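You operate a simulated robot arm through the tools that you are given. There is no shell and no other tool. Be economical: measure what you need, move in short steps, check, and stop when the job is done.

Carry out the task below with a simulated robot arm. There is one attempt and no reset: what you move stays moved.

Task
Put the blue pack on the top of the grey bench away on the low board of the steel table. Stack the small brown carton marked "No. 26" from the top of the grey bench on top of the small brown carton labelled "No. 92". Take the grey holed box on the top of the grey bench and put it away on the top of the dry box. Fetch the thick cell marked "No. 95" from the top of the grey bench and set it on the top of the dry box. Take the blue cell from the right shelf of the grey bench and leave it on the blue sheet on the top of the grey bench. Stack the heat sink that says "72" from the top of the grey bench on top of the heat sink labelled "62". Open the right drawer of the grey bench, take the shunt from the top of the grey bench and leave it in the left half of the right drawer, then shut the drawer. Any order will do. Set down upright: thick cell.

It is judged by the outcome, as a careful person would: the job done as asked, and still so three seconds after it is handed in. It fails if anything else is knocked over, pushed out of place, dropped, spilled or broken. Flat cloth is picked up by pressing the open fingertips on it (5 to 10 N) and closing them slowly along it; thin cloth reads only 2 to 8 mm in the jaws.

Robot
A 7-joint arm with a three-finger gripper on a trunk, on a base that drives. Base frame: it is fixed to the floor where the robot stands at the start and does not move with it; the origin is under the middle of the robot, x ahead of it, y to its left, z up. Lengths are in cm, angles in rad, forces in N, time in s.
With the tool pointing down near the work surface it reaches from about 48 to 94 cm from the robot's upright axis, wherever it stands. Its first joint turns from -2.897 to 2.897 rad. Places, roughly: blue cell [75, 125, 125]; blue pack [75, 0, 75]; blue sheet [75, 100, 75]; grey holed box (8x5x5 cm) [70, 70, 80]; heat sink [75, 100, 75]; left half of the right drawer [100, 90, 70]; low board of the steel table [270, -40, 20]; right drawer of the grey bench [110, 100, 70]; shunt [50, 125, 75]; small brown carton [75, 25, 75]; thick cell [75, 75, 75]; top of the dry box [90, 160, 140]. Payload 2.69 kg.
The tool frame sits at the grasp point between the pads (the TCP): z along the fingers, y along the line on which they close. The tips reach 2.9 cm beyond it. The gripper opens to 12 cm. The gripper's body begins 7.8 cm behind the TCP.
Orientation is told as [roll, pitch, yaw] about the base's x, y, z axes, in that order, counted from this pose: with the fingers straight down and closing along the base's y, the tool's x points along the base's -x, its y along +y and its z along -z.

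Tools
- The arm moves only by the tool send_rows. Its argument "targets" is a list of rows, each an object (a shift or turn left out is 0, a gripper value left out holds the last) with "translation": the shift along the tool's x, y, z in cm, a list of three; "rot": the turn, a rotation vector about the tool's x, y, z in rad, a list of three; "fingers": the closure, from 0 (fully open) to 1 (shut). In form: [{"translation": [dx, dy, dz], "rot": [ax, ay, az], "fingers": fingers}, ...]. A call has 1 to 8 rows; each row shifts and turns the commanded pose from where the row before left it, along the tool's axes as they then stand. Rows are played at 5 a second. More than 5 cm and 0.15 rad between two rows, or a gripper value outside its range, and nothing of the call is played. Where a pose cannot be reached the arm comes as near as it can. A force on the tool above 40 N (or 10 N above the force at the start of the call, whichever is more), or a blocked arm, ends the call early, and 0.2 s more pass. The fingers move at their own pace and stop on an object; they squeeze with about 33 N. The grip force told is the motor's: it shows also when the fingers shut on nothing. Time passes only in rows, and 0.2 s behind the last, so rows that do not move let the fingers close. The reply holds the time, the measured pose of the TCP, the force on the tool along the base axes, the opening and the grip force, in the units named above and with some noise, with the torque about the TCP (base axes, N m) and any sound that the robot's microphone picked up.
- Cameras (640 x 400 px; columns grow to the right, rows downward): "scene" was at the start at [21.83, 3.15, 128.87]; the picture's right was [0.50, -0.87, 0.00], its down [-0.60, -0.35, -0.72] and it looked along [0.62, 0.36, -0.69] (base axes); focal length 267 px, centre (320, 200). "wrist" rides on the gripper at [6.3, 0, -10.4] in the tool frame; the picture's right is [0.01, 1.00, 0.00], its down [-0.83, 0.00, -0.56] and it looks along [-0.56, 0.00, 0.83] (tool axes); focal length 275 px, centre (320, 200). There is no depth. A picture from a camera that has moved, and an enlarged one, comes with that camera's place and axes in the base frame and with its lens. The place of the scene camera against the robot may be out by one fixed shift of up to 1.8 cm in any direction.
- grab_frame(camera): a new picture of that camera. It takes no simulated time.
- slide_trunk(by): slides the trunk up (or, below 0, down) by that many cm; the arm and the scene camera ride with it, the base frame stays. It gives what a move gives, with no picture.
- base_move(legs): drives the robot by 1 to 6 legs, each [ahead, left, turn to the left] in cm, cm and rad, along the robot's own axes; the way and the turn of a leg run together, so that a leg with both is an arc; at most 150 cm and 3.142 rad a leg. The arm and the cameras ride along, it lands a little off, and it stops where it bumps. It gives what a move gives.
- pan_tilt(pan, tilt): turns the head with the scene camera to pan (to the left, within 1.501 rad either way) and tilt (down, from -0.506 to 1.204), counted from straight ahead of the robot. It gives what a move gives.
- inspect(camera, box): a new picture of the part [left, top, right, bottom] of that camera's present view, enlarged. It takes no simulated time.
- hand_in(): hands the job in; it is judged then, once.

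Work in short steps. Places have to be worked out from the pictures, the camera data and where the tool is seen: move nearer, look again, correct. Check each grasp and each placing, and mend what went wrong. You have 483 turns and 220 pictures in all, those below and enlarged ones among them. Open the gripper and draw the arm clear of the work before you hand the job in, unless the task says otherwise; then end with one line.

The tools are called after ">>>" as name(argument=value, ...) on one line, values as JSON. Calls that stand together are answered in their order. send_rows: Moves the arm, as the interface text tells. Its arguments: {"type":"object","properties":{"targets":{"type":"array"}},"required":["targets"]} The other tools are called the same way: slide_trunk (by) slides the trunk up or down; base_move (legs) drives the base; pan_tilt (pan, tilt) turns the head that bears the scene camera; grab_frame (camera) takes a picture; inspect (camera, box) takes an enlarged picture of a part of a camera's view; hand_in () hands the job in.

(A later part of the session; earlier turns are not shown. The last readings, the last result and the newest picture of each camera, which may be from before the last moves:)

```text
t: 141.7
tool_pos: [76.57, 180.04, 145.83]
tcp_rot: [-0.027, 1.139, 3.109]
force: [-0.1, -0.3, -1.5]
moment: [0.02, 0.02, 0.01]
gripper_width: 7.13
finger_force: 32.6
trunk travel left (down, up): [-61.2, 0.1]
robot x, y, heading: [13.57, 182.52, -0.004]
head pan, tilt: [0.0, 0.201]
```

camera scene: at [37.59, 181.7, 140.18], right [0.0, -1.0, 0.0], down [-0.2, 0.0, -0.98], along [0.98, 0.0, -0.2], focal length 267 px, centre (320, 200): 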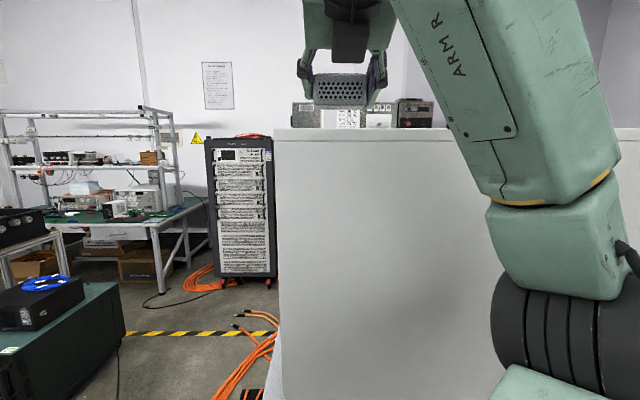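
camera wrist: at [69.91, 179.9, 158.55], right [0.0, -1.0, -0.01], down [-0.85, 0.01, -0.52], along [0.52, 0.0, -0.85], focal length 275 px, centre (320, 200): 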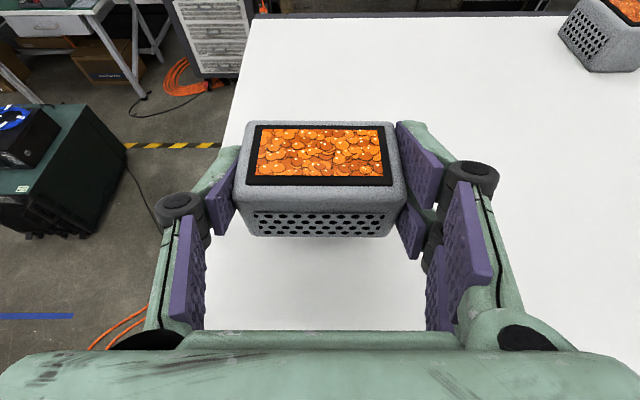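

>>> send_rows(targets=[{"translation": [-0.36, 0, 0.17]}, {"translation": [-0.27, 0, 0.13]}, {"translation": [-0.18, 0, 0.08]}, {}])

>>> inspect(camera="scene", box=[260, 60, 420, 160])

```text
t: 142.7
tool_pos: [76.43, 179.94, 145.12]
tcp_rot: [-0.029, 1.144, 3.112]
force: [11.7, -1.7, 27.5]
moment: [-1.17, -0.69, 0.46]
gripper_width: 7.15
finger_force: 33.1
trunk travel left (down, up): [-61.2, 0.1]
robot x, y, heading: [13.76, 182.34, -0.001]
head pan, tilt: [0.0, 0.201]
```

```text
4.00 times, centred on (340, 110) of scene
camera zoom: at [37.46, 181.7, 140.25], right [0.0, -1.0, 0.0], down [-0.2, 0.0, -0.98], along [0.98, 0.0, -0.2], focal length 1067 px, centre (240, 560)
```

zoom: 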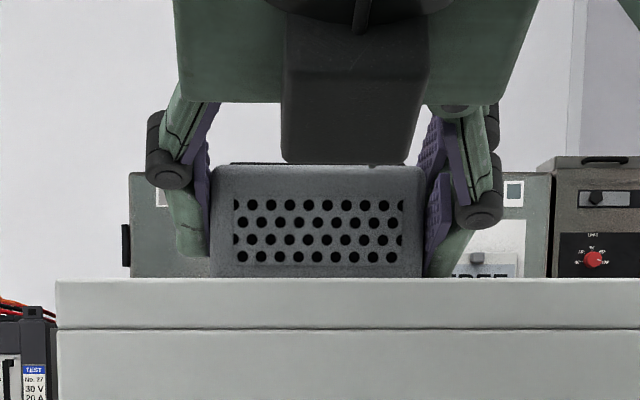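

Contact made (27 N). I relieve slightly, open, and withdraw along the tool axis.

>>> send_rows(targets=[{"translation": [0.15, 0, -0.07]}, {"fingers": 0.3}, {"fingers": 0.1}, {"fingers": 0}, {"translation": [0, 0, -3]}, {"translation": [0, 0, -4]}, {"translation": [0, 0, -4]}])

>>> grab_frame(camera="wrist")

```text
t: 144.3
tool_pos: [67.35, 178.14, 146.33]
tcp_rot: [-0.031, 1.142, 3.109]
force: [-1.0, -0.6, -0.3]
moment: [-0.01, -0.02, -0.01]
gripper_width: 12.01
finger_force: 0.0
out of reach, approached as far as the arm can: row 6, 7
trunk travel left (down, up): [-61.2, 0.1]
robot x, y, heading: [13.59, 182.52, 0.001]
head pan, tilt: [0.0, 0.201]
```

```text
154 pictures are left
camera wrist: at [60.46, 178.19, 156.51], right [0.0, -1.0, -0.01], down [-0.85, 0.01, -0.52], along [0.52, 0.01, -0.85], focal length 275 px, centre (320, 200)
```

wrist: 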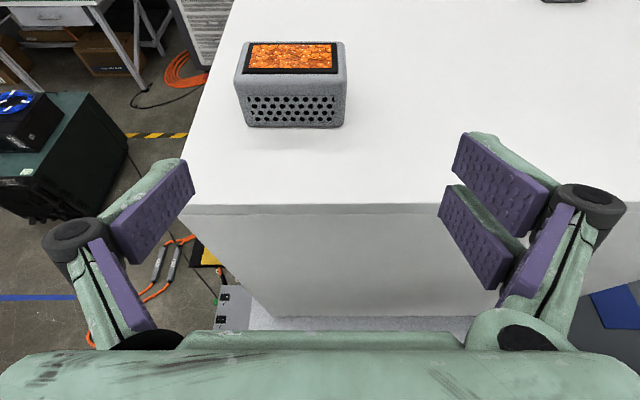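

The holed box stands upright on the dry box. Now I back off and return the arm to a vertical, low posture to fetch the thick cell.

>>> base_move(legs=[[-50, 0, 0]])

>>> send_rows(targets=[{"translation": [-4.5, 0, 2.1]}, {"translation": [-4.5, 0, 2.1]}, {"translation": [-4.5, 0, 2.1]}, {"translation": [-4.5, 0, 2.1]}, {"translation": [-4.5, 0, 2.1]}, {"translation": [-4.5, 0, 2.1]}, {"translation": [-4.5, 0, 2.1]}, {"translation": [-4.5, 0, 2.1]}])

>>> send_rows(targets=[{"rot": [0, -0.1425, 0]}, {"rot": [0, -0.1425, 0]}, {"rot": [0, -0.1425, 0]}, {"rot": [0, -0.1425, 0]}, {"rot": [0, -0.1425, 0]}, {"rot": [0, -0.1425, 0]}, {"rot": [0, -0.1425, 0]}, {"rot": [0, -0.1425, 0]}])

```text
t: 147.3
tool_pos: [17.68, 178.29, 146.36]
tcp_rot: [-0.03, 1.143, 3.113]
force: [1.1, 0.6, -0.1]
moment: [-0.02, 0.04, 0.0]
gripper_width: 11.99
finger_force: 0.1
trunk travel left (down, up): [-61.2, 0.1]
robot x, y, heading: [-36.19, 182.71, -0.004]
head pan, tilt: [0.0, 0.201]
```

```text
t: 149.1
tool_pos: [23.01, 177.2, 115.89]
tcp_rot: [-0.03, 1.137, 3.113]
force: [0.0, 0.6, 0.2]
moment: [-0.02, -0.01, 0.02]
gripper_width: 12.02
finger_force: 0.1
out of reach, approached as far as the arm can: row 6, 7, 8
trunk travel left (down, up): [-61.2, 0.1]
robot x, y, heading: [-36.12, 183.33, -0.005]
head pan, tilt: [0.0, 0.201]
```

```text
t: 150.9
tool_pos: [23.26, 176.86, 115.27]
tcp_rot: [-0.041, -0.004, -3.134]
force: [0.8, 0.2, 0.5]
moment: [0.02, -0.01, 0.0]
gripper_width: 11.97
finger_force: 0.0
trunk travel left (down, up): [-61.2, 0.1]
robot x, y, heading: [-36.24, 183.1, -0.004]
head pan, tilt: [0.0, 0.201]
```

Vertical again. I lower to z≈98 and turn the yaw to -1.57, then drive back in front of the cell.

>>> send_rows(targets=[{"translation": [0, 0, 4.5], "rot": [0, 0, -0.15]}, {"translation": [0, 0, 4.5], "rot": [0, 0, -0.15]}, {"translation": [0, 0, 4.5], "rot": [0, 0, -0.15]}, {"translation": [0, 0, 4], "rot": [0, 0, -0.15]}, {"rot": [0, 0, -0.15]}, {"rot": [0, 0, -0.15]}, {"rot": [0, 0, -0.15]}, {"rot": [0, 0, -0.15]}])

>>> send_rows(targets=[{"rot": [0, 0, -0.15]}, {"rot": [0, 0, -0.15]}, {"rot": [0, 0, -0.07]}, {}])

>>> base_move(legs=[[0, -125, 0], [24, 0, 0]])

>>> grab_frame(camera="wrist")

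```text
t: 152.7
tool_pos: [23.18, 176.97, 98.16]
tcp_rot: [-0.001, 0.013, -1.944]
force: [0.2, 0.0, 0.1]
moment: [0.0, 0.0, -0.01]
gripper_width: 12.0
finger_force: 0.0
trunk travel left (down, up): [-61.2, 0.1]
robot x, y, heading: [-36.16, 182.72, -0.005]
head pan, tilt: [0.0, 0.201]
```

```text
t: 153.7
tool_pos: [23.19, 176.88, 98.16]
tcp_rot: [0.003, 0.013, -1.574]
force: [0.2, -0.5, -0.5]
moment: [0.03, -0.05, 0.02]
gripper_width: 12.02
finger_force: 0.0
trunk travel left (down, up): [-61.2, 0.1]
robot x, y, heading: [-36.16, 183.0, -0.006]
head pan, tilt: [0.0, 0.201]
```

```text
t: 164.7
tool_pos: [46.63, 55.3, 98.18]
tcp_rot: [0.003, 0.012, -1.592]
force: [0.7, -0.2, -0.3]
moment: [-0.02, 0.03, 0.01]
gripper_width: 12.0
finger_force: 0.1
trunk travel left (down, up): [-61.2, 0.1]
robot x, y, heading: [-12.71, 61.99, -0.024]
head pan, tilt: [0.0, 0.201]
```

```text
153 pictures are left
camera wrist: at [46.75, 61.49, 108.72], right [1.0, -0.02, 0.0], down [-0.02, -0.84, 0.55], along [-0.01, -0.55, -0.84], focal length 275 px, centre (320, 200)
```

wrist: 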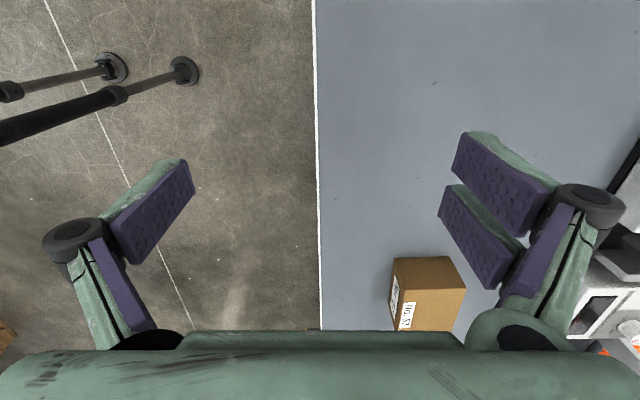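

I move over to x≈68, y≈62, tilt the fingers 0.3 rad toward +y, and lower so that I can slide under the shelf edge to the cell.

>>> send_rows(targets=[{"translation": [1.34, 4.3, 0], "fingers": 0.2, "rot": [0, 0, 0.03]}, {"translation": [1.34, 4.3, 0]}, {"translation": [1.34, 4.3, 0]}, {"translation": [1.34, 4.3, 0]}, {"translation": [1.34, 4.3, 0]}, {"rot": [0, 0.15, 0]}, {"rot": [0, 0.15, 0]}, {}])

>>> pan_tilt(pan=0.25, tilt=0.7)

>>> grab_frame(camera="scene")

>>> grab_frame(camera="wrist")

```text
t: 166.5
tool_pos: [68.24, 60.79, 98.3]
tcp_rot: [0.003, 0.313, -1.62]
force: [-0.3, 0.0, -0.1]
moment: [0.0, -0.01, -0.01]
gripper_width: 9.6
finger_force: 0.0
trunk travel left (down, up): [-61.2, 0.1]
robot x, y, heading: [-12.53, 62.39, -0.019]
head pan, tilt: [0.0, 0.201]
```

```text
t: 167.4
tool_pos: [68.28, 60.73, 98.33]
tcp_rot: [0.002, 0.312, -1.62]
force: [0.4, 0.5, 0.1]
moment: [-0.03, -0.02, 0.02]
gripper_width: 9.6
finger_force: 0.2
trunk travel left (down, up): [-61.2, 0.1]
robot x, y, heading: [-12.76, 62.3, -0.014]
head pan, tilt: [0.25, 0.7]
```

```text
152 pictures are left
camera scene: at [10.26, 62.72, 135.67], right [0.23, -0.97, 0.0], down [-0.63, -0.15, -0.77], along [0.75, 0.18, -0.64], focal length 267 px, centre (320, 200)
```

scene: 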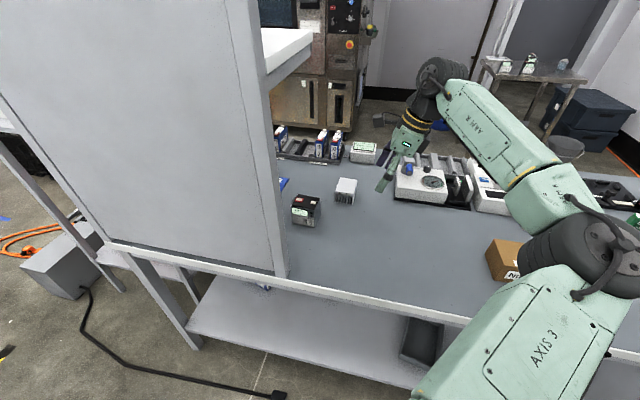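

```text
151 pictures are left
camera wrist: at [68.43, 63.64, 110.22], right [1.0, -0.05, 0.0], down [-0.05, -0.96, 0.27], along [-0.01, -0.27, -0.96], focal length 275 px, centre (320, 200)
```

wrist: 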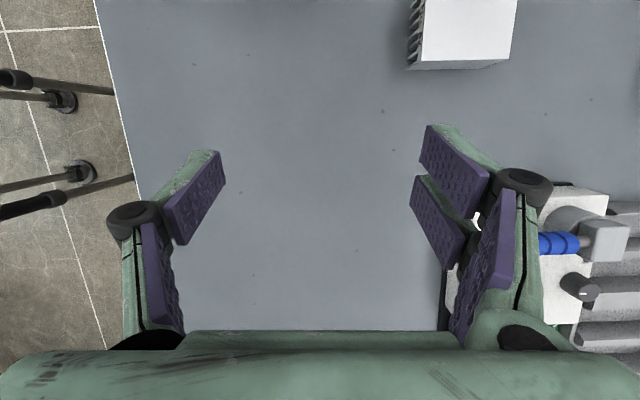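

The cell is visible beside the panel. I lower to z≈83 at y≈61, then look again.

>>> send_rows(targets=[{"translation": [-1.18, 0, 3.64]}, {"translation": [-1.18, 0, 3.64]}, {"translation": [-1.18, 0, 3.64]}, {"translation": [-1.18, 0, 3.64]}, {}])

>>> inspect(camera="scene", box=[260, 130, 420, 230])

>>> grab_frame(camera="wrist")

```text
t: 168.6
tool_pos: [68.03, 60.64, 82.97]
tcp_rot: [0.002, 0.314, -1.622]
force: [0.4, 0.2, -0.5]
moment: [0.06, -0.01, 0.02]
gripper_width: 9.59
finger_force: 0.1
trunk travel left (down, up): [-61.2, 0.1]
robot x, y, heading: [-13.05, 62.14, -0.018]
head pan, tilt: [0.25, 0.7]
```

```text
4.00 times, centred on (340, 180) of scene
camera zoom: at [10.25, 62.73, 135.66], right [0.23, -0.97, 0.0], down [-0.63, -0.15, -0.77], along [0.74, 0.18, -0.64], focal length 1067 px, centre (240, 280)
```

zoom: 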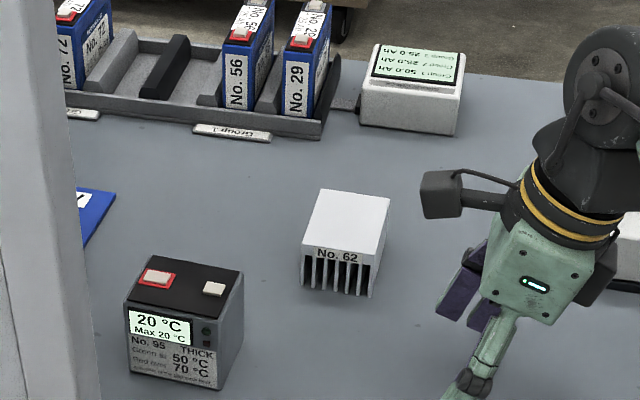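

```text
149 pictures are left
camera wrist: at [68.24, 63.6, 94.82], right [1.0, -0.05, 0.0], down [-0.05, -0.96, 0.27], along [-0.01, -0.27, -0.96], focal length 275 px, centre (320, 200)
```

wrist: 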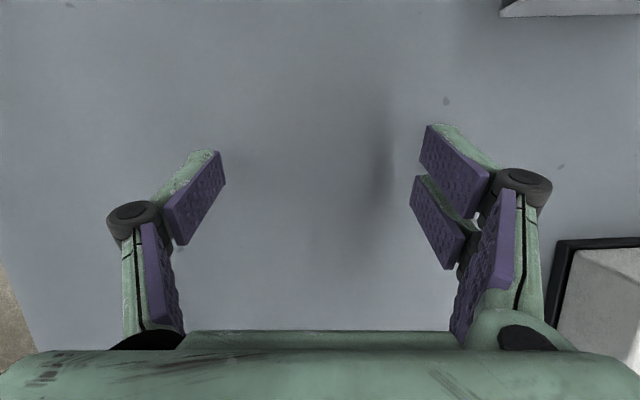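

Now I slide 16 cm in +y with the jaws straddling, and look before the final part.

>>> send_rows(targets=[{"translation": [3.87, -0.22, 1.28]}, {"translation": [3.87, -0.22, 1.28]}, {"translation": [3.87, -0.22, 1.28]}, {}])

>>> inspect(camera="scene", box=[240, 130, 400, 230])

>>> grab_frame(camera="wrist")

```text
t: 169.6
tool_pos: [68.24, 73.24, 82.63]
tcp_rot: [0.003, 0.312, -1.623]
force: [0.2, -0.8, -0.4]
moment: [-0.01, -0.03, 0.01]
gripper_width: 9.61
finger_force: 0.0
trunk travel left (down, up): [-61.2, 0.1]
robot x, y, heading: [-12.75, 61.58, -0.02]
head pan, tilt: [0.25, 0.7]
```

```text
4.00 times, centred on (320, 180) of scene
camera zoom: at [10.26, 62.71, 135.66], right [0.23, -0.97, 0.0], down [-0.63, -0.15, -0.77], along [0.74, 0.18, -0.64], focal length 1067 px, centre (320, 280)
```

zoom: 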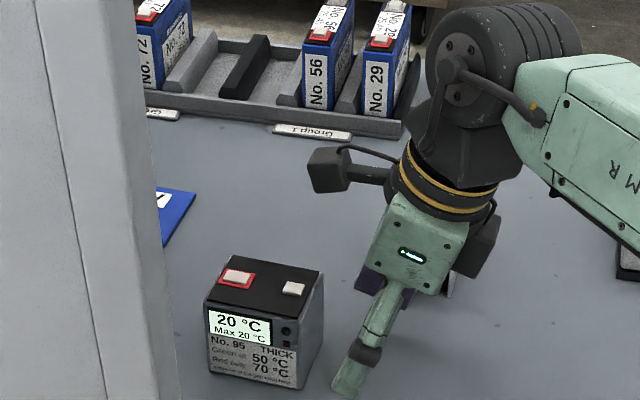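

```text
147 pictures are left
camera wrist: at [68.31, 76.12, 94.74], right [1.0, -0.05, 0.0], down [-0.05, -0.96, 0.27], along [-0.01, -0.27, -0.96], focal length 275 px, centre (320, 200)
```

wrist: 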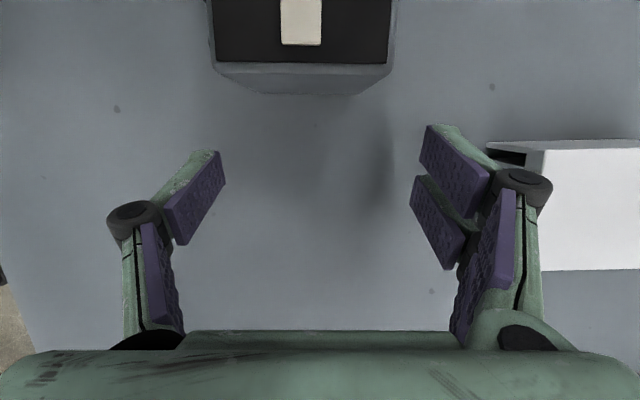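

The cell is 0.6 cm left of centre. I correct and slide the last 7.8 cm.

>>> send_rows(targets=[{"translation": [1.2, -0.6, 0.4], "fingers": 0.1}, {"translation": [3.2, -0.15, 1.05]}, {"translation": [3.2, -0.15, 1.05]}, {}])

>>> grab_frame(camera="wrist")

>>> inspect(camera="scene", box=[240, 80, 480, 230])

```text
t: 170.6
tool_pos: [67.67, 81.43, 82.82]
tcp_rot: [0.002, 0.311, -1.621]
force: [-0.4, -0.3, -0.1]
moment: [0.0, -0.02, -0.01]
gripper_width: 10.81
finger_force: 0.0
trunk travel left (down, up): [-61.2, 0.1]
robot x, y, heading: [-12.96, 61.71, -0.018]
head pan, tilt: [0.25, 0.7]
```

```text
146 pictures are left
camera wrist: at [67.9, 84.37, 94.81], right [1.0, -0.05, 0.0], down [-0.05, -0.96, 0.27], along [-0.01, -0.27, -0.96], focal length 275 px, centre (320, 200)
```

wrist: 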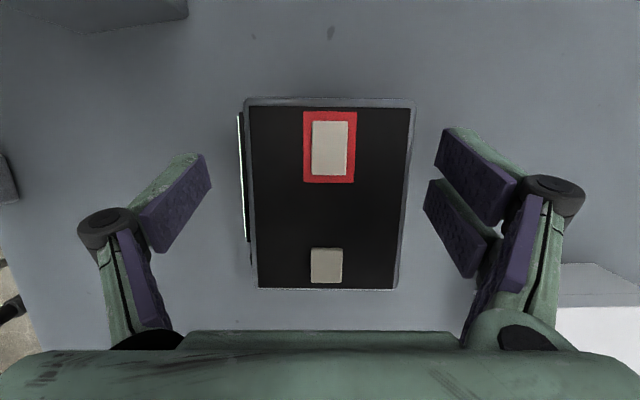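

```text
2.67 times, centred on (360, 155) of scene
camera zoom: at [10.26, 62.71, 135.66], right [0.23, -0.97, 0.0], down [-0.63, -0.15, -0.77], along [0.74, 0.18, -0.64], focal length 711 px, centre (213, 320)
```

zoom: 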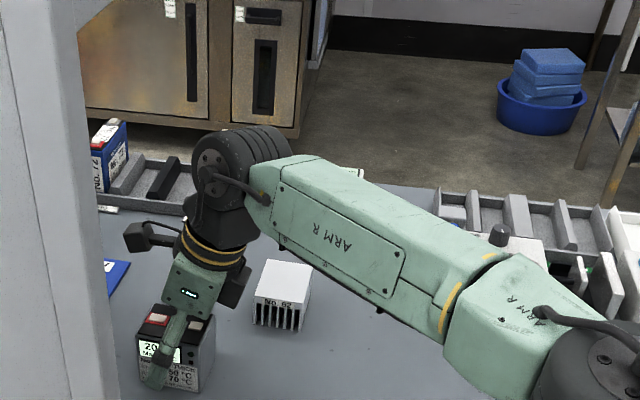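

The cell is centred between the jaws. I close slowly.

>>> send_rows(targets=[{"fingers": 0.3}, {"fingers": 0.45}, {"fingers": 0.6}, {"fingers": 0.65}, {"fingers": 0.65}, {}])

```text
t: 172.0
tool_pos: [67.89, 81.47, 82.91]
tcp_rot: [0.004, 0.312, -1.62]
force: [2.8, 0.1, 1.5]
moment: [0.13, -0.21, -0.04]
gripper_width: 5.98
finger_force: 33.0
trunk travel left (down, up): [-61.2, 0.1]
robot x, y, heading: [-12.39, 62.19, -0.023]
head pan, tilt: [0.25, 0.7]
```

Gripped at 6.0 cm. I lift 2.5 cm and slide it out toward -y and the bench edge.

>>> send_rows(targets=[{"translation": [0.77, 0, -2.38]}, {"translation": [-3.8, 0, -1.25]}, {"translation": [-3.8, -1.5, -1.25]}, {"translation": [-3.8, -2, -1.25]}, {"translation": [-3.8, -2.2, -1.25]}, {"translation": [-3.8, -2.2, -1.25]}, {"translation": [-3.8, -2, -1.25]}, {}])

>>> grab_frame(camera="scene")

```text
t: 173.8
tool_pos: [56.65, 57.78, 85.52]
tcp_rot: [0.004, 0.313, -1.622]
force: [0.4, 0.0, -7.0]
moment: [0.0, 0.0, -0.02]
gripper_width: 5.99
finger_force: 33.0
trunk travel left (down, up): [-61.2, 0.1]
robot x, y, heading: [-12.49, 62.2, -0.018]
head pan, tilt: [0.25, 0.7]
```

```text
144 pictures are left
camera scene: at [10.32, 62.74, 135.64], right [0.23, -0.97, 0.0], down [-0.63, -0.15, -0.76], along [0.74, 0.18, -0.64], focal length 267 px, centre (320, 200)
```

scene: 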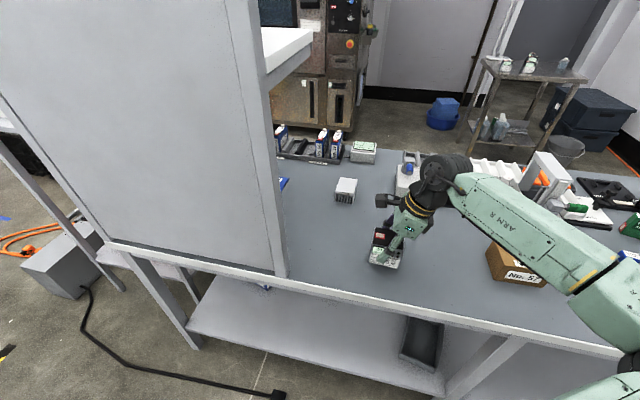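

The cell weighs about 7 N. I set it down here at about (56.7, 57.8).

>>> send_rows(targets=[{"translation": [-0.37, 0, 1.14]}, {"translation": [-0.31, 0, 0.95]}, {"translation": [-0.09, 0, 0.28]}, {}])

```text
t: 174.8
tool_pos: [56.65, 57.85, 83.05]
tcp_rot: [0.001, 0.312, -1.62]
force: [0.0, 0.0, -6.6]
moment: [0.02, 0.0, -0.01]
gripper_width: 5.98
finger_force: 33.4
trunk travel left (down, up): [-61.2, 0.1]
robot x, y, heading: [-12.68, 62.03, -0.014]
head pan, tilt: [0.25, 0.7]
```

>>> send_rows(targets=[{"translation": [-0.06, 0, 0.19]}, {"translation": [-0.05, 0, 0.14]}, {}])

```text
t: 175.6
tool_pos: [56.68, 57.83, 82.93]
tcp_rot: [0.007, 0.313, -1.621]
force: [-1.6, -3.2, 17.2]
moment: [-0.25, 0.31, -0.06]
gripper_width: 5.99
finger_force: 33.2
trunk travel left (down, up): [-61.2, 0.1]
robot x, y, heading: [-12.93, 62.05, -0.019]
head pan, tilt: [0.25, 0.7]
```

On the bench. I release, withdraw along the tool axis, and reorient to yaw -π.

>>> send_rows(targets=[{"fingers": 0.4}, {"fingers": 0.2}, {"fingers": 0}, {"translation": [0, 0, -3]}, {"translation": [0, 0, -4.5]}, {"translation": [0, 0, -4.5]}, {"rot": [0, -0.15, 0]}, {"rot": [0, -0.155, 0], "translation": [0, 0, -3]}])

>>> grab_frame(camera="scene")

>>> send_rows(targets=[{"rot": [0, 0, 0.15], "translation": [0, 0, -2]}, {"rot": [0, 0, 0.15]}, {"rot": [0, 0, 0.15]}, {"rot": [0, 0, 0.15]}, {"rot": [0, 0, 0.15]}, {"rot": [0, 0, 0.15]}, {"rot": [0, 0, 0.15]}, {"rot": [0, 0, 0.15]}])

>>> base_move(legs=[[-35, 0, 0.018]])

>>> send_rows(targets=[{"rot": [0, 0, 0.15]}, {"rot": [0, 0, 0.15]}, {"rot": [0, 0, 0.02]}, {"rot": [0, 0.14, 0]}, {"rot": [0, 0.14, 0]}, {"rot": [0, 0.14, 0]}, {"rot": [0, 0.14, 0]}, {"rot": [0, 0.14, 0]}])

```text
refused: row 8 steps farther than a row can; nothing moved
```

```text
143 pictures are left
camera scene: at [10.11, 62.71, 135.72], right [0.23, -0.97, 0.0], down [-0.63, -0.15, -0.77], along [0.75, 0.18, -0.64], focal length 267 px, centre (320, 200)
```

scene: 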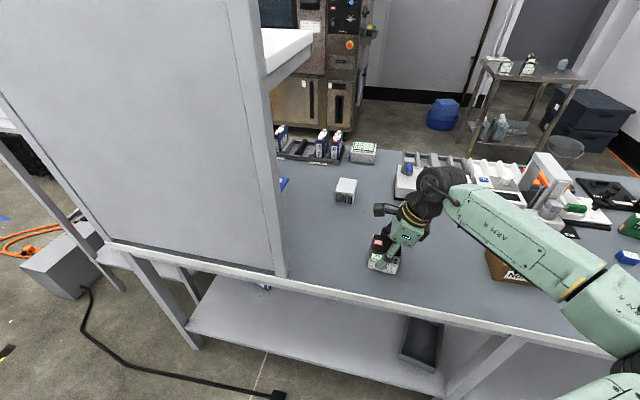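

```text
t: 177.4
tool_pos: [56.73, 57.23, 84.44]
tcp_rot: [-0.292, 0.112, -2.841]
force: [-0.3, 0.3, -6.2]
moment: [-0.04, -0.03, -0.04]
gripper_width: 5.95
finger_force: 33.2
trunk travel left (down, up): [-61.2, 0.1]
robot x, y, heading: [-12.76, 62.35, -0.017]
head pan, tilt: [0.25, 0.7]
```

```text
t: 179.6
tool_pos: [22.51, 59.39, 84.58]
tcp_rot: [-0.291, 0.112, -2.807]
force: [-0.5, -0.5, -6.0]
moment: [-0.03, -0.06, 0.01]
gripper_width: 5.95
finger_force: 33.0
trunk travel left (down, up): [-61.2, 0.1]
robot x, y, heading: [-47.09, 61.9, 0.011]
head pan, tilt: [0.25, 0.7]
```

```text
t: 181.4
tool_pos: [22.45, 59.5, 84.53]
tcp_rot: [-0.406, 0.677, 2.912]
force: [1.1, 0.1, -6.1]
moment: [0.0, 0.03, -0.01]
gripper_width: 5.96
finger_force: 32.8
trunk travel left (down, up): [-61.2, 0.1]
robot x, y, heading: [-46.85, 62.41, 0.017]
head pan, tilt: [0.25, 0.7]
```

The first call was refused for one over-long row, so the cell was never released and the later moves carried it along; it's still firmly held at 5.95 cm. I reverse those rotations step by step before going back over the bench.

>>> send_rows(targets=[{"rot": [0, -0.14, 0]}, {"rot": [0, -0.14, 0]}, {"rot": [0, -0.14, 0]}, {"rot": [0, -0.14, 0]}, {"rot": [0, -0.14, 0]}, {"rot": [0, 0, -0.02]}, {"rot": [0, 0, -0.15]}, {"rot": [0, 0, -0.15]}])

>>> send_rows(targets=[{"rot": [0, 0, -0.15]}, {"rot": [0, 0, -0.15]}, {"rot": [0, 0, -0.15]}, {"rot": [0, 0, -0.15]}, {"rot": [0, 0, -0.15]}, {"rot": [0, 0, -0.15]}, {"rot": [0, 0, -0.15]}, {"rot": [0, 0, -0.15]}])

>>> grab_frame(camera="wrist")

```text
t: 183.2
tool_pos: [22.43, 59.55, 84.47]
tcp_rot: [-0.291, 0.113, -2.803]
force: [0.3, 0.1, -6.5]
moment: [0.01, -0.03, -0.02]
gripper_width: 5.97
finger_force: 32.5
trunk travel left (down, up): [-61.2, 0.1]
robot x, y, heading: [-47.06, 61.93, 0.018]
head pan, tilt: [0.25, 0.7]
```

```text
t: 185.0
tool_pos: [22.47, 59.4, 84.49]
tcp_rot: [0.002, 0.311, -1.589]
force: [0.3, -0.6, -6.8]
moment: [-0.01, -0.02, 0.01]
gripper_width: 5.95
finger_force: 32.6
trunk travel left (down, up): [-61.2, 0.1]
robot x, y, heading: [-47.11, 61.8, 0.012]
head pan, tilt: [0.25, 0.7]
```

```text
142 pictures are left
camera wrist: at [22.48, 62.34, 96.46], right [1.0, -0.01, 0.0], down [-0.01, -0.96, 0.27], along [0.0, -0.27, -0.96], focal length 275 px, centre (320, 200)
```

wrist: 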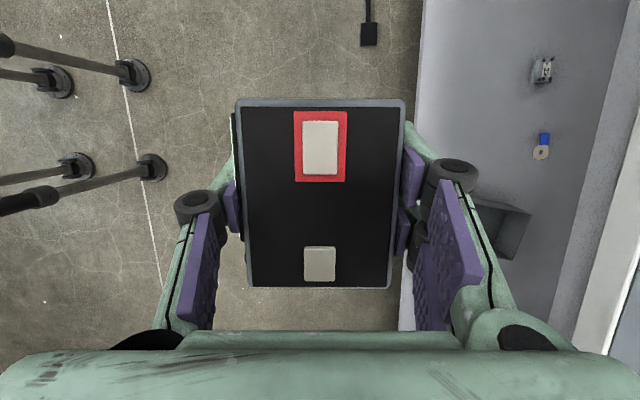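

The cell hasn't slipped. I raise 3 cm, drive forward 34.5 cm again, then lower to the bench.

>>> send_rows(targets=[{"translation": [0.93, 0, -2.85]}, {}])

>>> base_move(legs=[[34.5, 0, 0]])

>>> send_rows(targets=[{"translation": [-0.93, 0, 2.85]}, {"translation": [-0.36, 0, 1.1]}, {"translation": [-0.09, 0, 0.25]}, {}])

```text
t: 185.6
tool_pos: [22.26, 59.16, 87.47]
tcp_rot: [0.001, 0.311, -1.59]
force: [-0.9, 0.5, -6.2]
moment: [-0.01, 0.01, 0.02]
gripper_width: 6.03
finger_force: 33.2
trunk travel left (down, up): [-61.2, 0.1]
robot x, y, heading: [-47.03, 62.04, 0.016]
head pan, tilt: [0.25, 0.7]
```

```text
t: 187.9
tool_pos: [56.65, 58.84, 87.52]
tcp_rot: [0.0, 0.312, -1.598]
force: [0.5, 0.2, -6.4]
moment: [0.02, 0.03, -0.04]
gripper_width: 5.98
finger_force: 33.2
trunk travel left (down, up): [-61.2, 0.1]
robot x, y, heading: [-12.82, 62.19, 0.011]
head pan, tilt: [0.25, 0.7]
```

```text
t: 188.9
tool_pos: [56.36, 58.88, 82.99]
tcp_rot: [0.001, 0.313, -1.598]
force: [0.1, -0.9, -6.1]
moment: [0.03, -0.01, 0.01]
gripper_width: 5.96
finger_force: 33.0
trunk travel left (down, up): [-61.2, 0.1]
robot x, y, heading: [-12.72, 61.96, 0.003]
head pan, tilt: [0.25, 0.7]
```

>>> send_rows(targets=[{"translation": [-0.06, 0, 0.19]}, {"translation": [-0.03, 0, 0.1]}, {}])

```text
t: 189.7
tool_pos: [56.45, 58.93, 83.03]
tcp_rot: [0.004, 0.313, -1.598]
force: [0.7, -1.9, 10.4]
moment: [-0.49, 0.55, -0.09]
gripper_width: 5.97
finger_force: 32.9
trunk travel left (down, up): [-61.2, 0.1]
robot x, y, heading: [-13.44, 62.28, 0.006]
head pan, tilt: [0.25, 0.7]
```

Contact at 10 N. Now I release and withdraw along the tool axis, with legal step sizes.

>>> send_rows(targets=[{"fingers": 0.4}, {"fingers": 0.2}, {"fingers": 0}, {}, {"translation": [0, 0, -3]}, {"translation": [0, 0, -4.5]}, {"translation": [0, 0, -4.5]}])

>>> grab_frame(camera="wrist")

```text
t: 191.3
tool_pos: [56.01, 55.1, 94.57]
tcp_rot: [0.002, 0.312, -1.598]
force: [-0.5, 0.6, 0.3]
moment: [-0.02, -0.01, 0.0]
gripper_width: 12.02
finger_force: 0.0
trunk travel left (down, up): [-61.2, 0.1]
robot x, y, heading: [-13.15, 62.48, 0.011]
head pan, tilt: [0.25, 0.7]
```

```text
141 pictures are left
camera wrist: at [56.2, 58.0, 106.45], right [1.0, -0.02, 0.0], down [-0.02, -0.96, 0.27], along [0.0, -0.27, -0.96], focal length 275 px, centre (320, 200)
```

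wrist: 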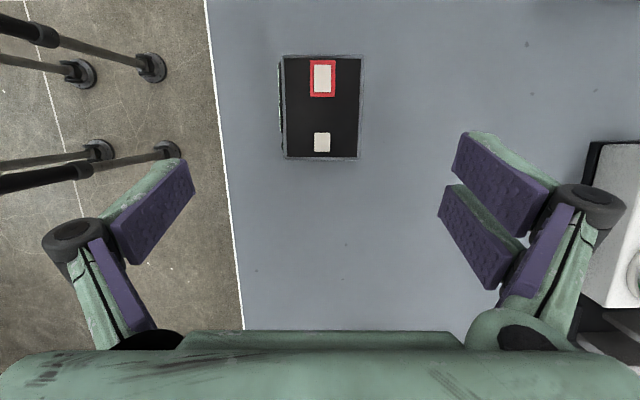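

The cell stands square at (56.3, 58.9). I back off and reorient to the forward-tilted pose.

>>> base_move(legs=[[-35, 0, 0]])

>>> send_rows(targets=[{"rot": [0, -0.15, 0]}, {"rot": [0, -0.15, 0]}, {"rot": [0, 0, 0.15]}, {"rot": [0, 0, 0.15]}, {"rot": [0, 0, 0.15]}, {"rot": [0, 0, 0.15]}, {"rot": [0, 0, 0.15]}, {"rot": [0, 0, 0.15]}])

>>> send_rows(targets=[{"rot": [0, 0, 0.15]}, {"rot": [0, 0, 0.15]}, {"rot": [0, 0, 0.15]}, {"rot": [0, 0, 0.15]}, {"rot": [0, 0, 0.04]}, {"rot": [0, 0.14, 0]}, {"rot": [0, 0.14, 0]}, {"rot": [0, 0.14, 0]}])

>>> send_rows(targets=[{"rot": [0, 0.14, 0]}, {"rot": [0, 0.14, 0]}, {"rot": [0, 0.14, 0]}, {"rot": [0, 0.14, 0]}, {"rot": [0, 0.14, 0]}, {}])

```text
t: 193.6
tool_pos: [21.12, 54.74, 94.4]
tcp_rot: [0.001, 0.312, -1.604]
force: [0.1, 0.2, 0.9]
moment: [-0.04, 0.02, 0.02]
gripper_width: 12.0
finger_force: 0.0
trunk travel left (down, up): [-61.2, 0.1]
robot x, y, heading: [-48.05, 62.27, 0.005]
head pan, tilt: [0.25, 0.7]
```

```text
t: 195.3
tool_pos: [21.03, 54.75, 94.54]
tcp_rot: [-0.007, 0.009, -2.507]
force: [0.5, -1.3, -0.2]
moment: [0.01, 0.0, 0.01]
gripper_width: 12.01
finger_force: 0.1
trunk travel left (down, up): [-61.2, 0.1]
robot x, y, heading: [-48.06, 62.41, -0.005]
head pan, tilt: [0.25, 0.7]
```

```text
t: 197.2
tool_pos: [21.09, 54.73, 94.53]
tcp_rot: [-0.015, 0.424, 3.133]
force: [-0.1, -0.4, -0.1]
moment: [-0.02, -0.02, 0.02]
gripper_width: 12.0
finger_force: 0.0
trunk travel left (down, up): [-61.2, 0.1]
robot x, y, heading: [-47.71, 62.22, 0.001]
head pan, tilt: [0.25, 0.7]
```

```text
t: 198.6
tool_pos: [22.04, 54.36, 94.51]
tcp_rot: [-0.03, 1.121, 3.115]
force: [0.0, 0.0, -1.0]
moment: [0.0, 0.01, -0.03]
gripper_width: 12.02
finger_force: 0.0
out of reach, approached as far as the arm can: row 5
trunk travel left (down, up): [-61.2, 0.1]
robot x, y, heading: [-47.82, 62.16, -0.001]
head pan, tilt: [0.25, 0.7]
```

Now I raise the arm about 28 cm at this tilt and then lower the trunk 36 cm.

>>> send_rows(targets=[{"translation": [4.35, 0, -0.9]}, {"translation": [4.35, 0, -0.9]}, {"translation": [4.35, 0, -0.9]}, {"translation": [4.35, 0, -0.9]}, {"translation": [4.35, 0, -0.9]}, {"translation": [4.35, 0, -0.9]}, {"translation": [4.35, 0, -0.9]}, {}])

>>> slide_trunk(by=-36)

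>>> grab_frame(camera="wrist")

```text
t: 200.3
tool_pos: [29.5, 54.12, 125.07]
tcp_rot: [-0.027, 1.122, 3.117]
force: [0.0, -0.6, -0.2]
moment: [-0.01, 0.0, 0.0]
gripper_width: 11.99
finger_force: 0.1
trunk travel left (down, up): [-61.2, 0.1]
robot x, y, heading: [-48.14, 62.06, -0.001]
head pan, tilt: [0.25, 0.7]
```

```text
t: 203.8
tool_pos: [29.54, 54.2, 89.11]
tcp_rot: [-0.029, 1.122, 3.116]
force: [-0.4, 0.0, 0.7]
moment: [0.01, 0.02, 0.0]
gripper_width: 12.0
finger_force: 0.0
trunk travel left (down, up): [-25.2, 36.1]
robot x, y, heading: [-47.68, 62.31, -0.003]
head pan, tilt: [0.25, 0.7]
```

```text
140 pictures are left
camera wrist: at [22.94, 54.12, 99.33], right [0.0, -1.0, -0.01], down [-0.86, 0.0, -0.51], along [0.51, 0.01, -0.86], focal length 275 px, centre (320, 200)
```

wrist: 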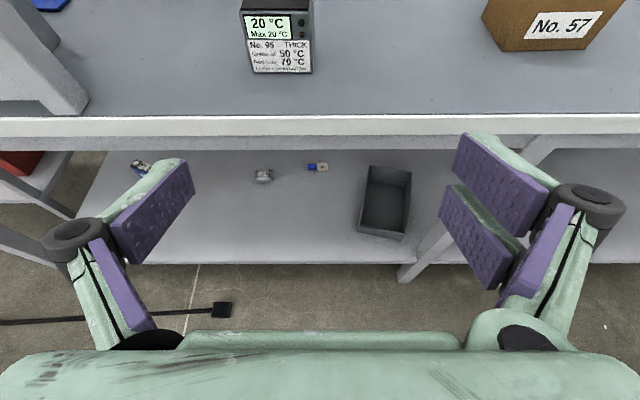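

The cell is in front. I drive in 12 cm, shift left 4.5 cm, and verify the alignment.

>>> base_move(legs=[[12, 4.6, 0]])

>>> send_rows(targets=[{"translation": [0.1, 0, 4]}, {"translation": [0.1, 0, 4]}, {}])

>>> grab_frame(camera="wrist")

```text
t: 205.1
tool_pos: [41.51, 58.34, 89.04]
tcp_rot: [-0.027, 1.122, 3.113]
force: [-0.2, 0.1, 1.2]
moment: [-0.01, 0.01, 0.02]
gripper_width: 12.01
finger_force: 0.1
trunk travel left (down, up): [-25.2, 36.1]
robot x, y, heading: [-36.24, 66.66, -0.0]
head pan, tilt: [0.25, 0.7]
```

```text
t: 205.9
tool_pos: [49.07, 58.32, 85.54]
tcp_rot: [-0.027, 1.123, 3.113]
force: [-0.4, -0.3, 0.3]
moment: [-0.02, 0.02, -0.02]
gripper_width: 12.0
finger_force: 0.0
trunk travel left (down, up): [-25.2, 36.1]
robot x, y, heading: [-35.7, 66.82, -0.001]
head pan, tilt: [0.25, 0.7]
```

```text
139 pictures are left
camera wrist: at [42.45, 58.31, 95.9], right [0.0, -1.0, -0.01], down [-0.86, 0.01, -0.51], along [0.51, 0.01, -0.86], focal length 275 px, centre (320, 200)
```

wrist: 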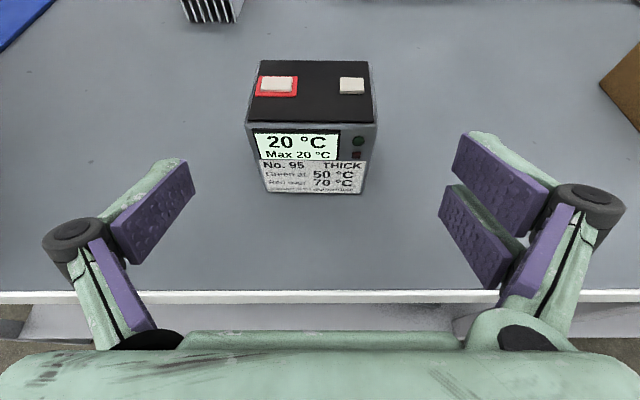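

Lined up, 0.5 cm off in y. I go in and close on it.

>>> send_rows(targets=[{"translation": [0.1, -0.45, 3.8]}, {"translation": [0.1, 0, 3.7]}, {}, {"fingers": 0.2}, {"fingers": 0.4}, {"fingers": 0.6}, {"fingers": 0.6}, {}])

>>> grab_frame(camera="wrist")

```text
t: 207.7
tool_pos: [55.7, 58.78, 82.79]
tcp_rot: [-0.027, 1.123, 3.113]
force: [-0.3, -2.9, 0.4]
moment: [-0.24, -0.1, -0.07]
gripper_width: 7.47
finger_force: 30.9
trunk travel left (down, up): [-25.2, 36.1]
robot x, y, heading: [-36.29, 66.85, -0.002]
head pan, tilt: [0.25, 0.7]
```

```text
138 pictures are left
camera wrist: at [49.15, 58.82, 93.08], right [0.0, -1.0, -0.01], down [-0.86, 0.01, -0.51], along [0.51, 0.0, -0.86], focal length 275 px, centre (320, 200)
```

wrist: 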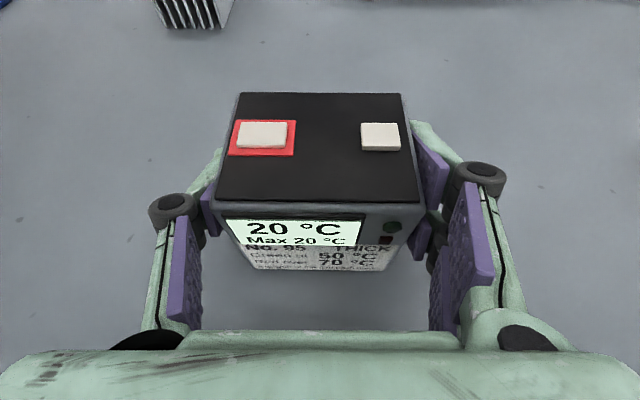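

Gripped at 7.5 cm. I lift, back out and drive left.

>>> send_rows(targets=[{"translation": [1.8, 0, -0.87]}, {"translation": [3.6, 0, -1.73]}, {"translation": [3.6, 0, -1.73]}, {"translation": [3.6, 0, -1.73]}, {}])

>>> base_move(legs=[[-25, 0, 0], [0, 110, 0]])

>>> slide_trunk(by=36.1)

>>> grab_frame(camera="wrist")

```text
t: 208.9
tool_pos: [55.72, 58.58, 96.94]
tcp_rot: [-0.027, 1.121, 3.112]
force: [-0.6, 0.6, -6.5]
moment: [0.0, 0.06, 0.02]
gripper_width: 7.49
finger_force: 32.6
trunk travel left (down, up): [-25.2, 36.1]
robot x, y, heading: [-35.8, 66.96, -0.001]
head pan, tilt: [0.25, 0.7]
```

```text
t: 219.2
tool_pos: [31.95, 166.12, 96.82]
tcp_rot: [-0.027, 1.118, 3.085]
force: [-0.1, 0.8, -6.5]
moment: [0.03, 0.03, -0.01]
gripper_width: 7.48
finger_force: 33.2
trunk travel left (down, up): [-25.2, 36.1]
robot x, y, heading: [-59.49, 176.33, -0.03]
head pan, tilt: [0.25, 0.7]
```

```text
t: 222.7
tool_pos: [31.98, 166.11, 133.1]
tcp_rot: [-0.028, 1.122, 3.085]
force: [0.4, -0.6, -6.1]
moment: [0.0, 0.02, 0.03]
gripper_width: 7.49
finger_force: 33.0
trunk travel left (down, up): [-61.3, 0.0]
robot x, y, heading: [-59.53, 176.67, -0.028]
head pan, tilt: [0.25, 0.7]
```

```text
137 pictures are left
camera wrist: at [25.42, 166.23, 143.17], right [-0.03, -1.0, -0.01], down [-0.86, 0.03, -0.51], along [0.51, -0.01, -0.86], focal length 275 px, centre (320, 200)
```

wrist: 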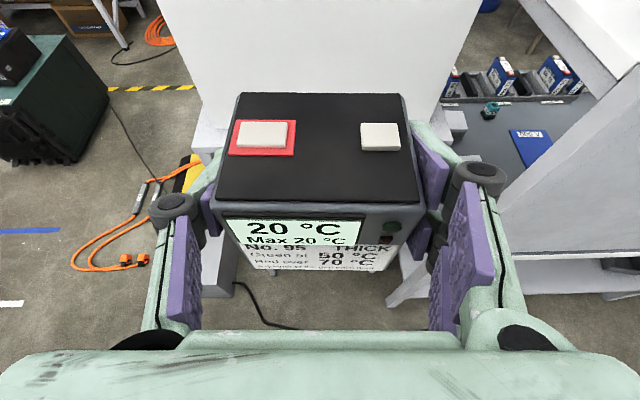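

Now I retract and raise the arm to clear the dry box top.

>>> send_rows(targets=[{"translation": [0.3, 0, -4.3]}, {"translation": [0.3, 0, -4.3]}, {"translation": [0.3, 0, -4.3]}, {"translation": [0.3, 0, -4.3]}, {"translation": [0.3, 0, -4.3]}, {"translation": [0.3, 0, -4.3]}, {"translation": [0.3, 0, -4.3]}, {"translation": [0.3, 0, -4.3]}])

>>> send_rows(targets=[{"translation": [0.9, 0, -0.43]}, {"translation": [0.9, 0, -0.43]}, {}])

```text
t: 224.5
tool_pos: [1.9, 166.71, 149.84]
tcp_rot: [-0.03, 1.124, 3.084]
force: [-0.6, 0.0, -6.1]
moment: [0.01, 0.02, 0.03]
gripper_width: 7.48
finger_force: 32.7
out of reach, approached as far as the arm can: row 8
trunk travel left (down, up): [-61.3, 0.0]
robot x, y, heading: [-59.77, 176.74, -0.029]
head pan, tilt: [0.25, 0.7]
```

```text
t: 225.3
tool_pos: [2.28, 166.13, 150.04]
tcp_rot: [-0.03, 1.124, 3.085]
force: [0.4, 0.1, -7.0]
moment: [-0.03, 0.05, -0.01]
gripper_width: 7.47
finger_force: 32.9
out of reach, approached as far as the arm can: row 1, 2
trunk travel left (down, up): [-61.3, 0.0]
robot x, y, heading: [-59.62, 176.53, -0.033]
head pan, tilt: [0.25, 0.7]
```

Clearance is now about 3 cm. I drive forward 52 cm and check the elbow against the shelf panel.

>>> base_move(legs=[[52, 1.5, 0]])

>>> pan_tilt(pan=-0.4, tilt=0.3)

>>> grab_frame(camera="scene")

>>> grab_frame(camera="wrist")

```text
t: 228.3
tool_pos: [54.88, 166.92, 150.12]
tcp_rot: [-0.03, 1.124, 3.095]
force: [0.1, 0.0, -6.3]
moment: [-0.02, 0.08, -0.05]
gripper_width: 7.5
finger_force: 32.8
trunk travel left (down, up): [-61.3, 0.0]
robot x, y, heading: [-6.78, 176.7, -0.019]
head pan, tilt: [0.25, 0.7]
```

```text
t: 229.4
tool_pos: [54.83, 166.89, 150.06]
tcp_rot: [-0.028, 1.123, 3.092]
force: [-0.1, -0.2, -7.1]
moment: [-0.02, 0.03, 0.01]
gripper_width: 7.5
finger_force: 32.9
trunk travel left (down, up): [-61.3, 0.0]
robot x, y, heading: [-7.17, 176.87, -0.02]
head pan, tilt: [-0.4, 0.3]
```

```text
136 pictures are left
camera scene: at [16.2, 171.76, 139.33], right [-0.41, -0.91, 0.0], down [-0.27, 0.12, -0.95], along [0.87, -0.39, -0.3], focal length 267 px, centre (320, 200)
```

scene: 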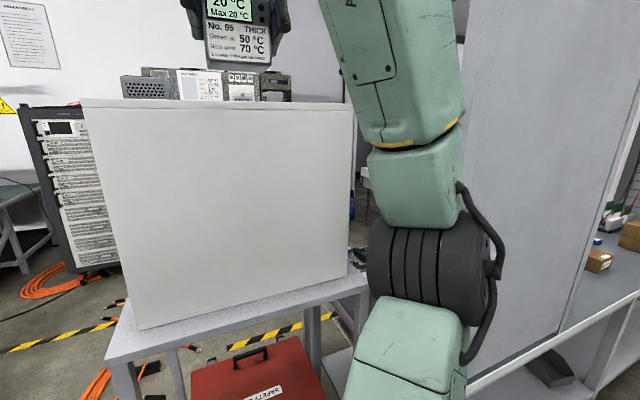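

```text
135 pictures are left
camera wrist: at [48.27, 167.01, 160.35], right [-0.02, -1.0, -0.01], down [-0.86, 0.02, -0.51], along [0.51, 0.0, -0.86], focal length 275 px, centre (320, 200)
```

wrist: 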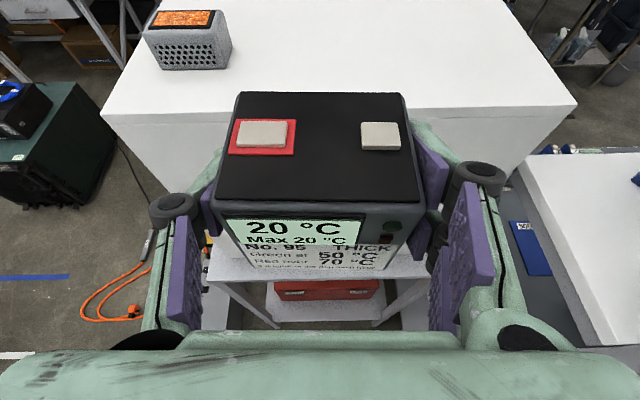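

The elbow has about 5 cm to the panel. I advance 21 cm over the top.

>>> base_move(legs=[[21, 0.5, 0]])

>>> grab_frame(camera="wrist")

```text
t: 231.0
tool_pos: [75.44, 166.74, 150.1]
tcp_rot: [-0.029, 1.123, 3.09]
force: [1.0, -0.9, -7.9]
moment: [0.02, 0.03, 0.02]
gripper_width: 7.46
finger_force: 33.1
trunk travel left (down, up): [-61.3, 0.0]
robot x, y, heading: [13.25, 177.06, -0.022]
head pan, tilt: [-0.4, 0.3]
```

```text
134 pictures are left
camera wrist: at [68.8, 166.91, 160.3], right [-0.02, -1.0, -0.01], down [-0.86, 0.02, -0.51], along [0.51, 0.0, -0.86], focal length 275 px, centre (320, 200)
```

wrist: 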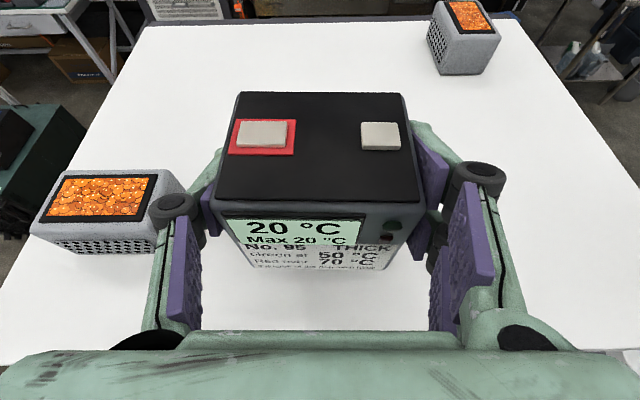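

The holed box is a bit close on the left, so I shift 4 cm toward -y, then lower in steps.

>>> send_rows(targets=[{"translation": [0, 4, 0]}, {"translation": [-0.9, 0, 0.43]}, {"translation": [-0.9, 0, 0.43]}, {"translation": [-0.45, 0, 0.22]}, {}])

```text
t: 232.2
tool_pos: [75.19, 162.82, 147.53]
tcp_rot: [-0.03, 1.123, 3.091]
force: [-0.3, -0.2, -6.5]
moment: [0.03, 0.02, -0.03]
gripper_width: 7.48
finger_force: 32.9
trunk travel left (down, up): [-61.3, 0.0]
robot x, y, heading: [13.04, 177.04, -0.022]
head pan, tilt: [-0.4, 0.3]
```

>>> send_rows(targets=[{"translation": [-0.27, 0, 0.13]}, {"translation": [-0.22, 0, 0.1]}, {"translation": [-0.18, 0, 0.09]}, {}])

```text
t: 233.2
tool_pos: [75.16, 162.84, 146.74]
tcp_rot: [-0.029, 1.125, 3.092]
force: [2.1, -1.8, 2.3]
moment: [-0.41, 0.15, 0.09]
gripper_width: 7.48
finger_force: 33.2
trunk travel left (down, up): [-61.3, 0.0]
robot x, y, heading: [13.1, 177.15, -0.018]
head pan, tilt: [-0.4, 0.3]
```

Load has transferred. A tiny bit more, then release and withdraw.

>>> send_rows(targets=[{"translation": [-0.09, 0, 0.04]}, {"fingers": 0.4}, {"fingers": 0.25}, {"fingers": 0.1}, {"fingers": 0.1}, {"translation": [0, 0, -3]}, {"translation": [0, 0, -4]}])

>>> grab_frame(camera="wrist")

```text
t: 234.8
tool_pos: [69.47, 164.65, 149.2]
tcp_rot: [-0.04, 1.116, 3.134]
force: [-0.5, -0.6, 0.2]
moment: [0.01, 0.01, 0.01]
gripper_width: 10.8
finger_force: 0.2
trunk travel left (down, up): [-61.3, 0.0]
robot x, y, heading: [13.12, 176.9, -0.02]
head pan, tilt: [-0.4, 0.3]
```

```text
133 pictures are left
camera wrist: at [62.96, 164.29, 159.61], right [0.03, -1.0, -0.01], down [-0.86, -0.02, -0.5], along [0.5, 0.03, -0.86], focal length 275 px, centre (320, 200)
```

wrist: 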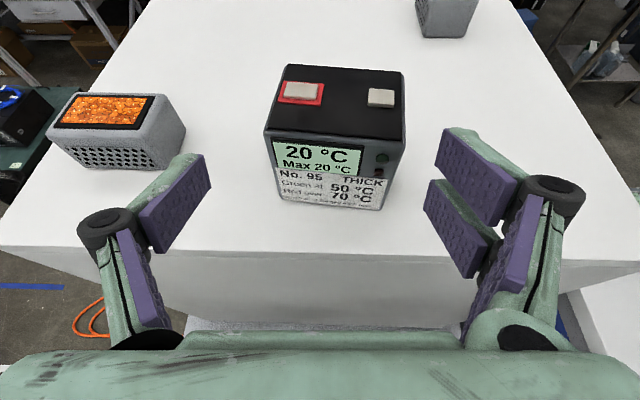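

The thick cell stands upright on the dry box. I back out and bring the arm to a vertical posture.

>>> base_move(legs=[[-50, 0, 0.02]])

>>> send_rows(targets=[{"translation": [-4.5, 0, 2.1], "fingers": 0}, {"translation": [-4.5, 0, 2.1]}, {"translation": [-4.5, 0, 2.1]}, {"translation": [-4.5, 0, 2.1]}, {"translation": [-4.5, 0, 2.1]}, {"translation": [-4.5, 0, 2.1]}, {"rot": [0, -0.14, 0]}, {"rot": [0, -0.14, 0]}])

>>> send_rows(targets=[{"rot": [0, -0.14, 0]}, {"rot": [0, -0.14, 0]}, {"rot": [0, -0.14, 0]}, {"rot": [0, -0.14, 0]}, {"rot": [0, -0.14, 0]}, {"rot": [0, -0.14, 0]}, {"translation": [0, 0, 4]}, {"translation": [0, 0, 4]}])

>>> base_move(legs=[[0, -145, 0], [0, -22, 0]])

```text
t: 237.7
tool_pos: [19.85, 165.71, 149.07]
tcp_rot: [-0.069, 1.118, 3.127]
force: [-0.6, -0.7, 0.6]
moment: [0.03, 0.01, 0.02]
gripper_width: 10.76
finger_force: 0.0
trunk travel left (down, up): [-61.3, 0.0]
robot x, y, heading: [-36.84, 177.51, 0.006]
head pan, tilt: [-0.4, 0.3]
```

```text
t: 239.5
tool_pos: [19.26, 166.56, 119.29]
tcp_rot: [-0.047, 0.837, -3.13]
force: [-0.3, 0.1, -0.2]
moment: [0.04, 0.02, 0.0]
gripper_width: 12.02
finger_force: 0.2
trunk travel left (down, up): [-61.3, 0.0]
robot x, y, heading: [-36.35, 177.02, 0.001]
head pan, tilt: [-0.4, 0.3]
```

```text
t: 241.3
tool_pos: [19.79, 166.75, 111.29]
tcp_rot: [-0.039, -0.003, -3.097]
force: [0.4, 0.1, 0.2]
moment: [-0.03, 0.02, -0.01]
gripper_width: 12.0
finger_force: 0.0
trunk travel left (down, up): [-61.3, 0.0]
robot x, y, heading: [-36.31, 177.22, 0.001]
head pan, tilt: [-0.4, 0.3]
```

```text
t: 254.6
tool_pos: [24.75, 4.55, 111.42]
tcp_rot: [-0.041, -0.001, -3.045]
force: [-0.1, 0.3, -0.2]
moment: [0.03, -0.02, 0.0]
gripper_width: 12.0
finger_force: 0.0
trunk travel left (down, up): [-61.3, 0.0]
robot x, y, heading: [-32.07, 12.07, 0.054]
head pan, tilt: [-0.4, 0.3]
```

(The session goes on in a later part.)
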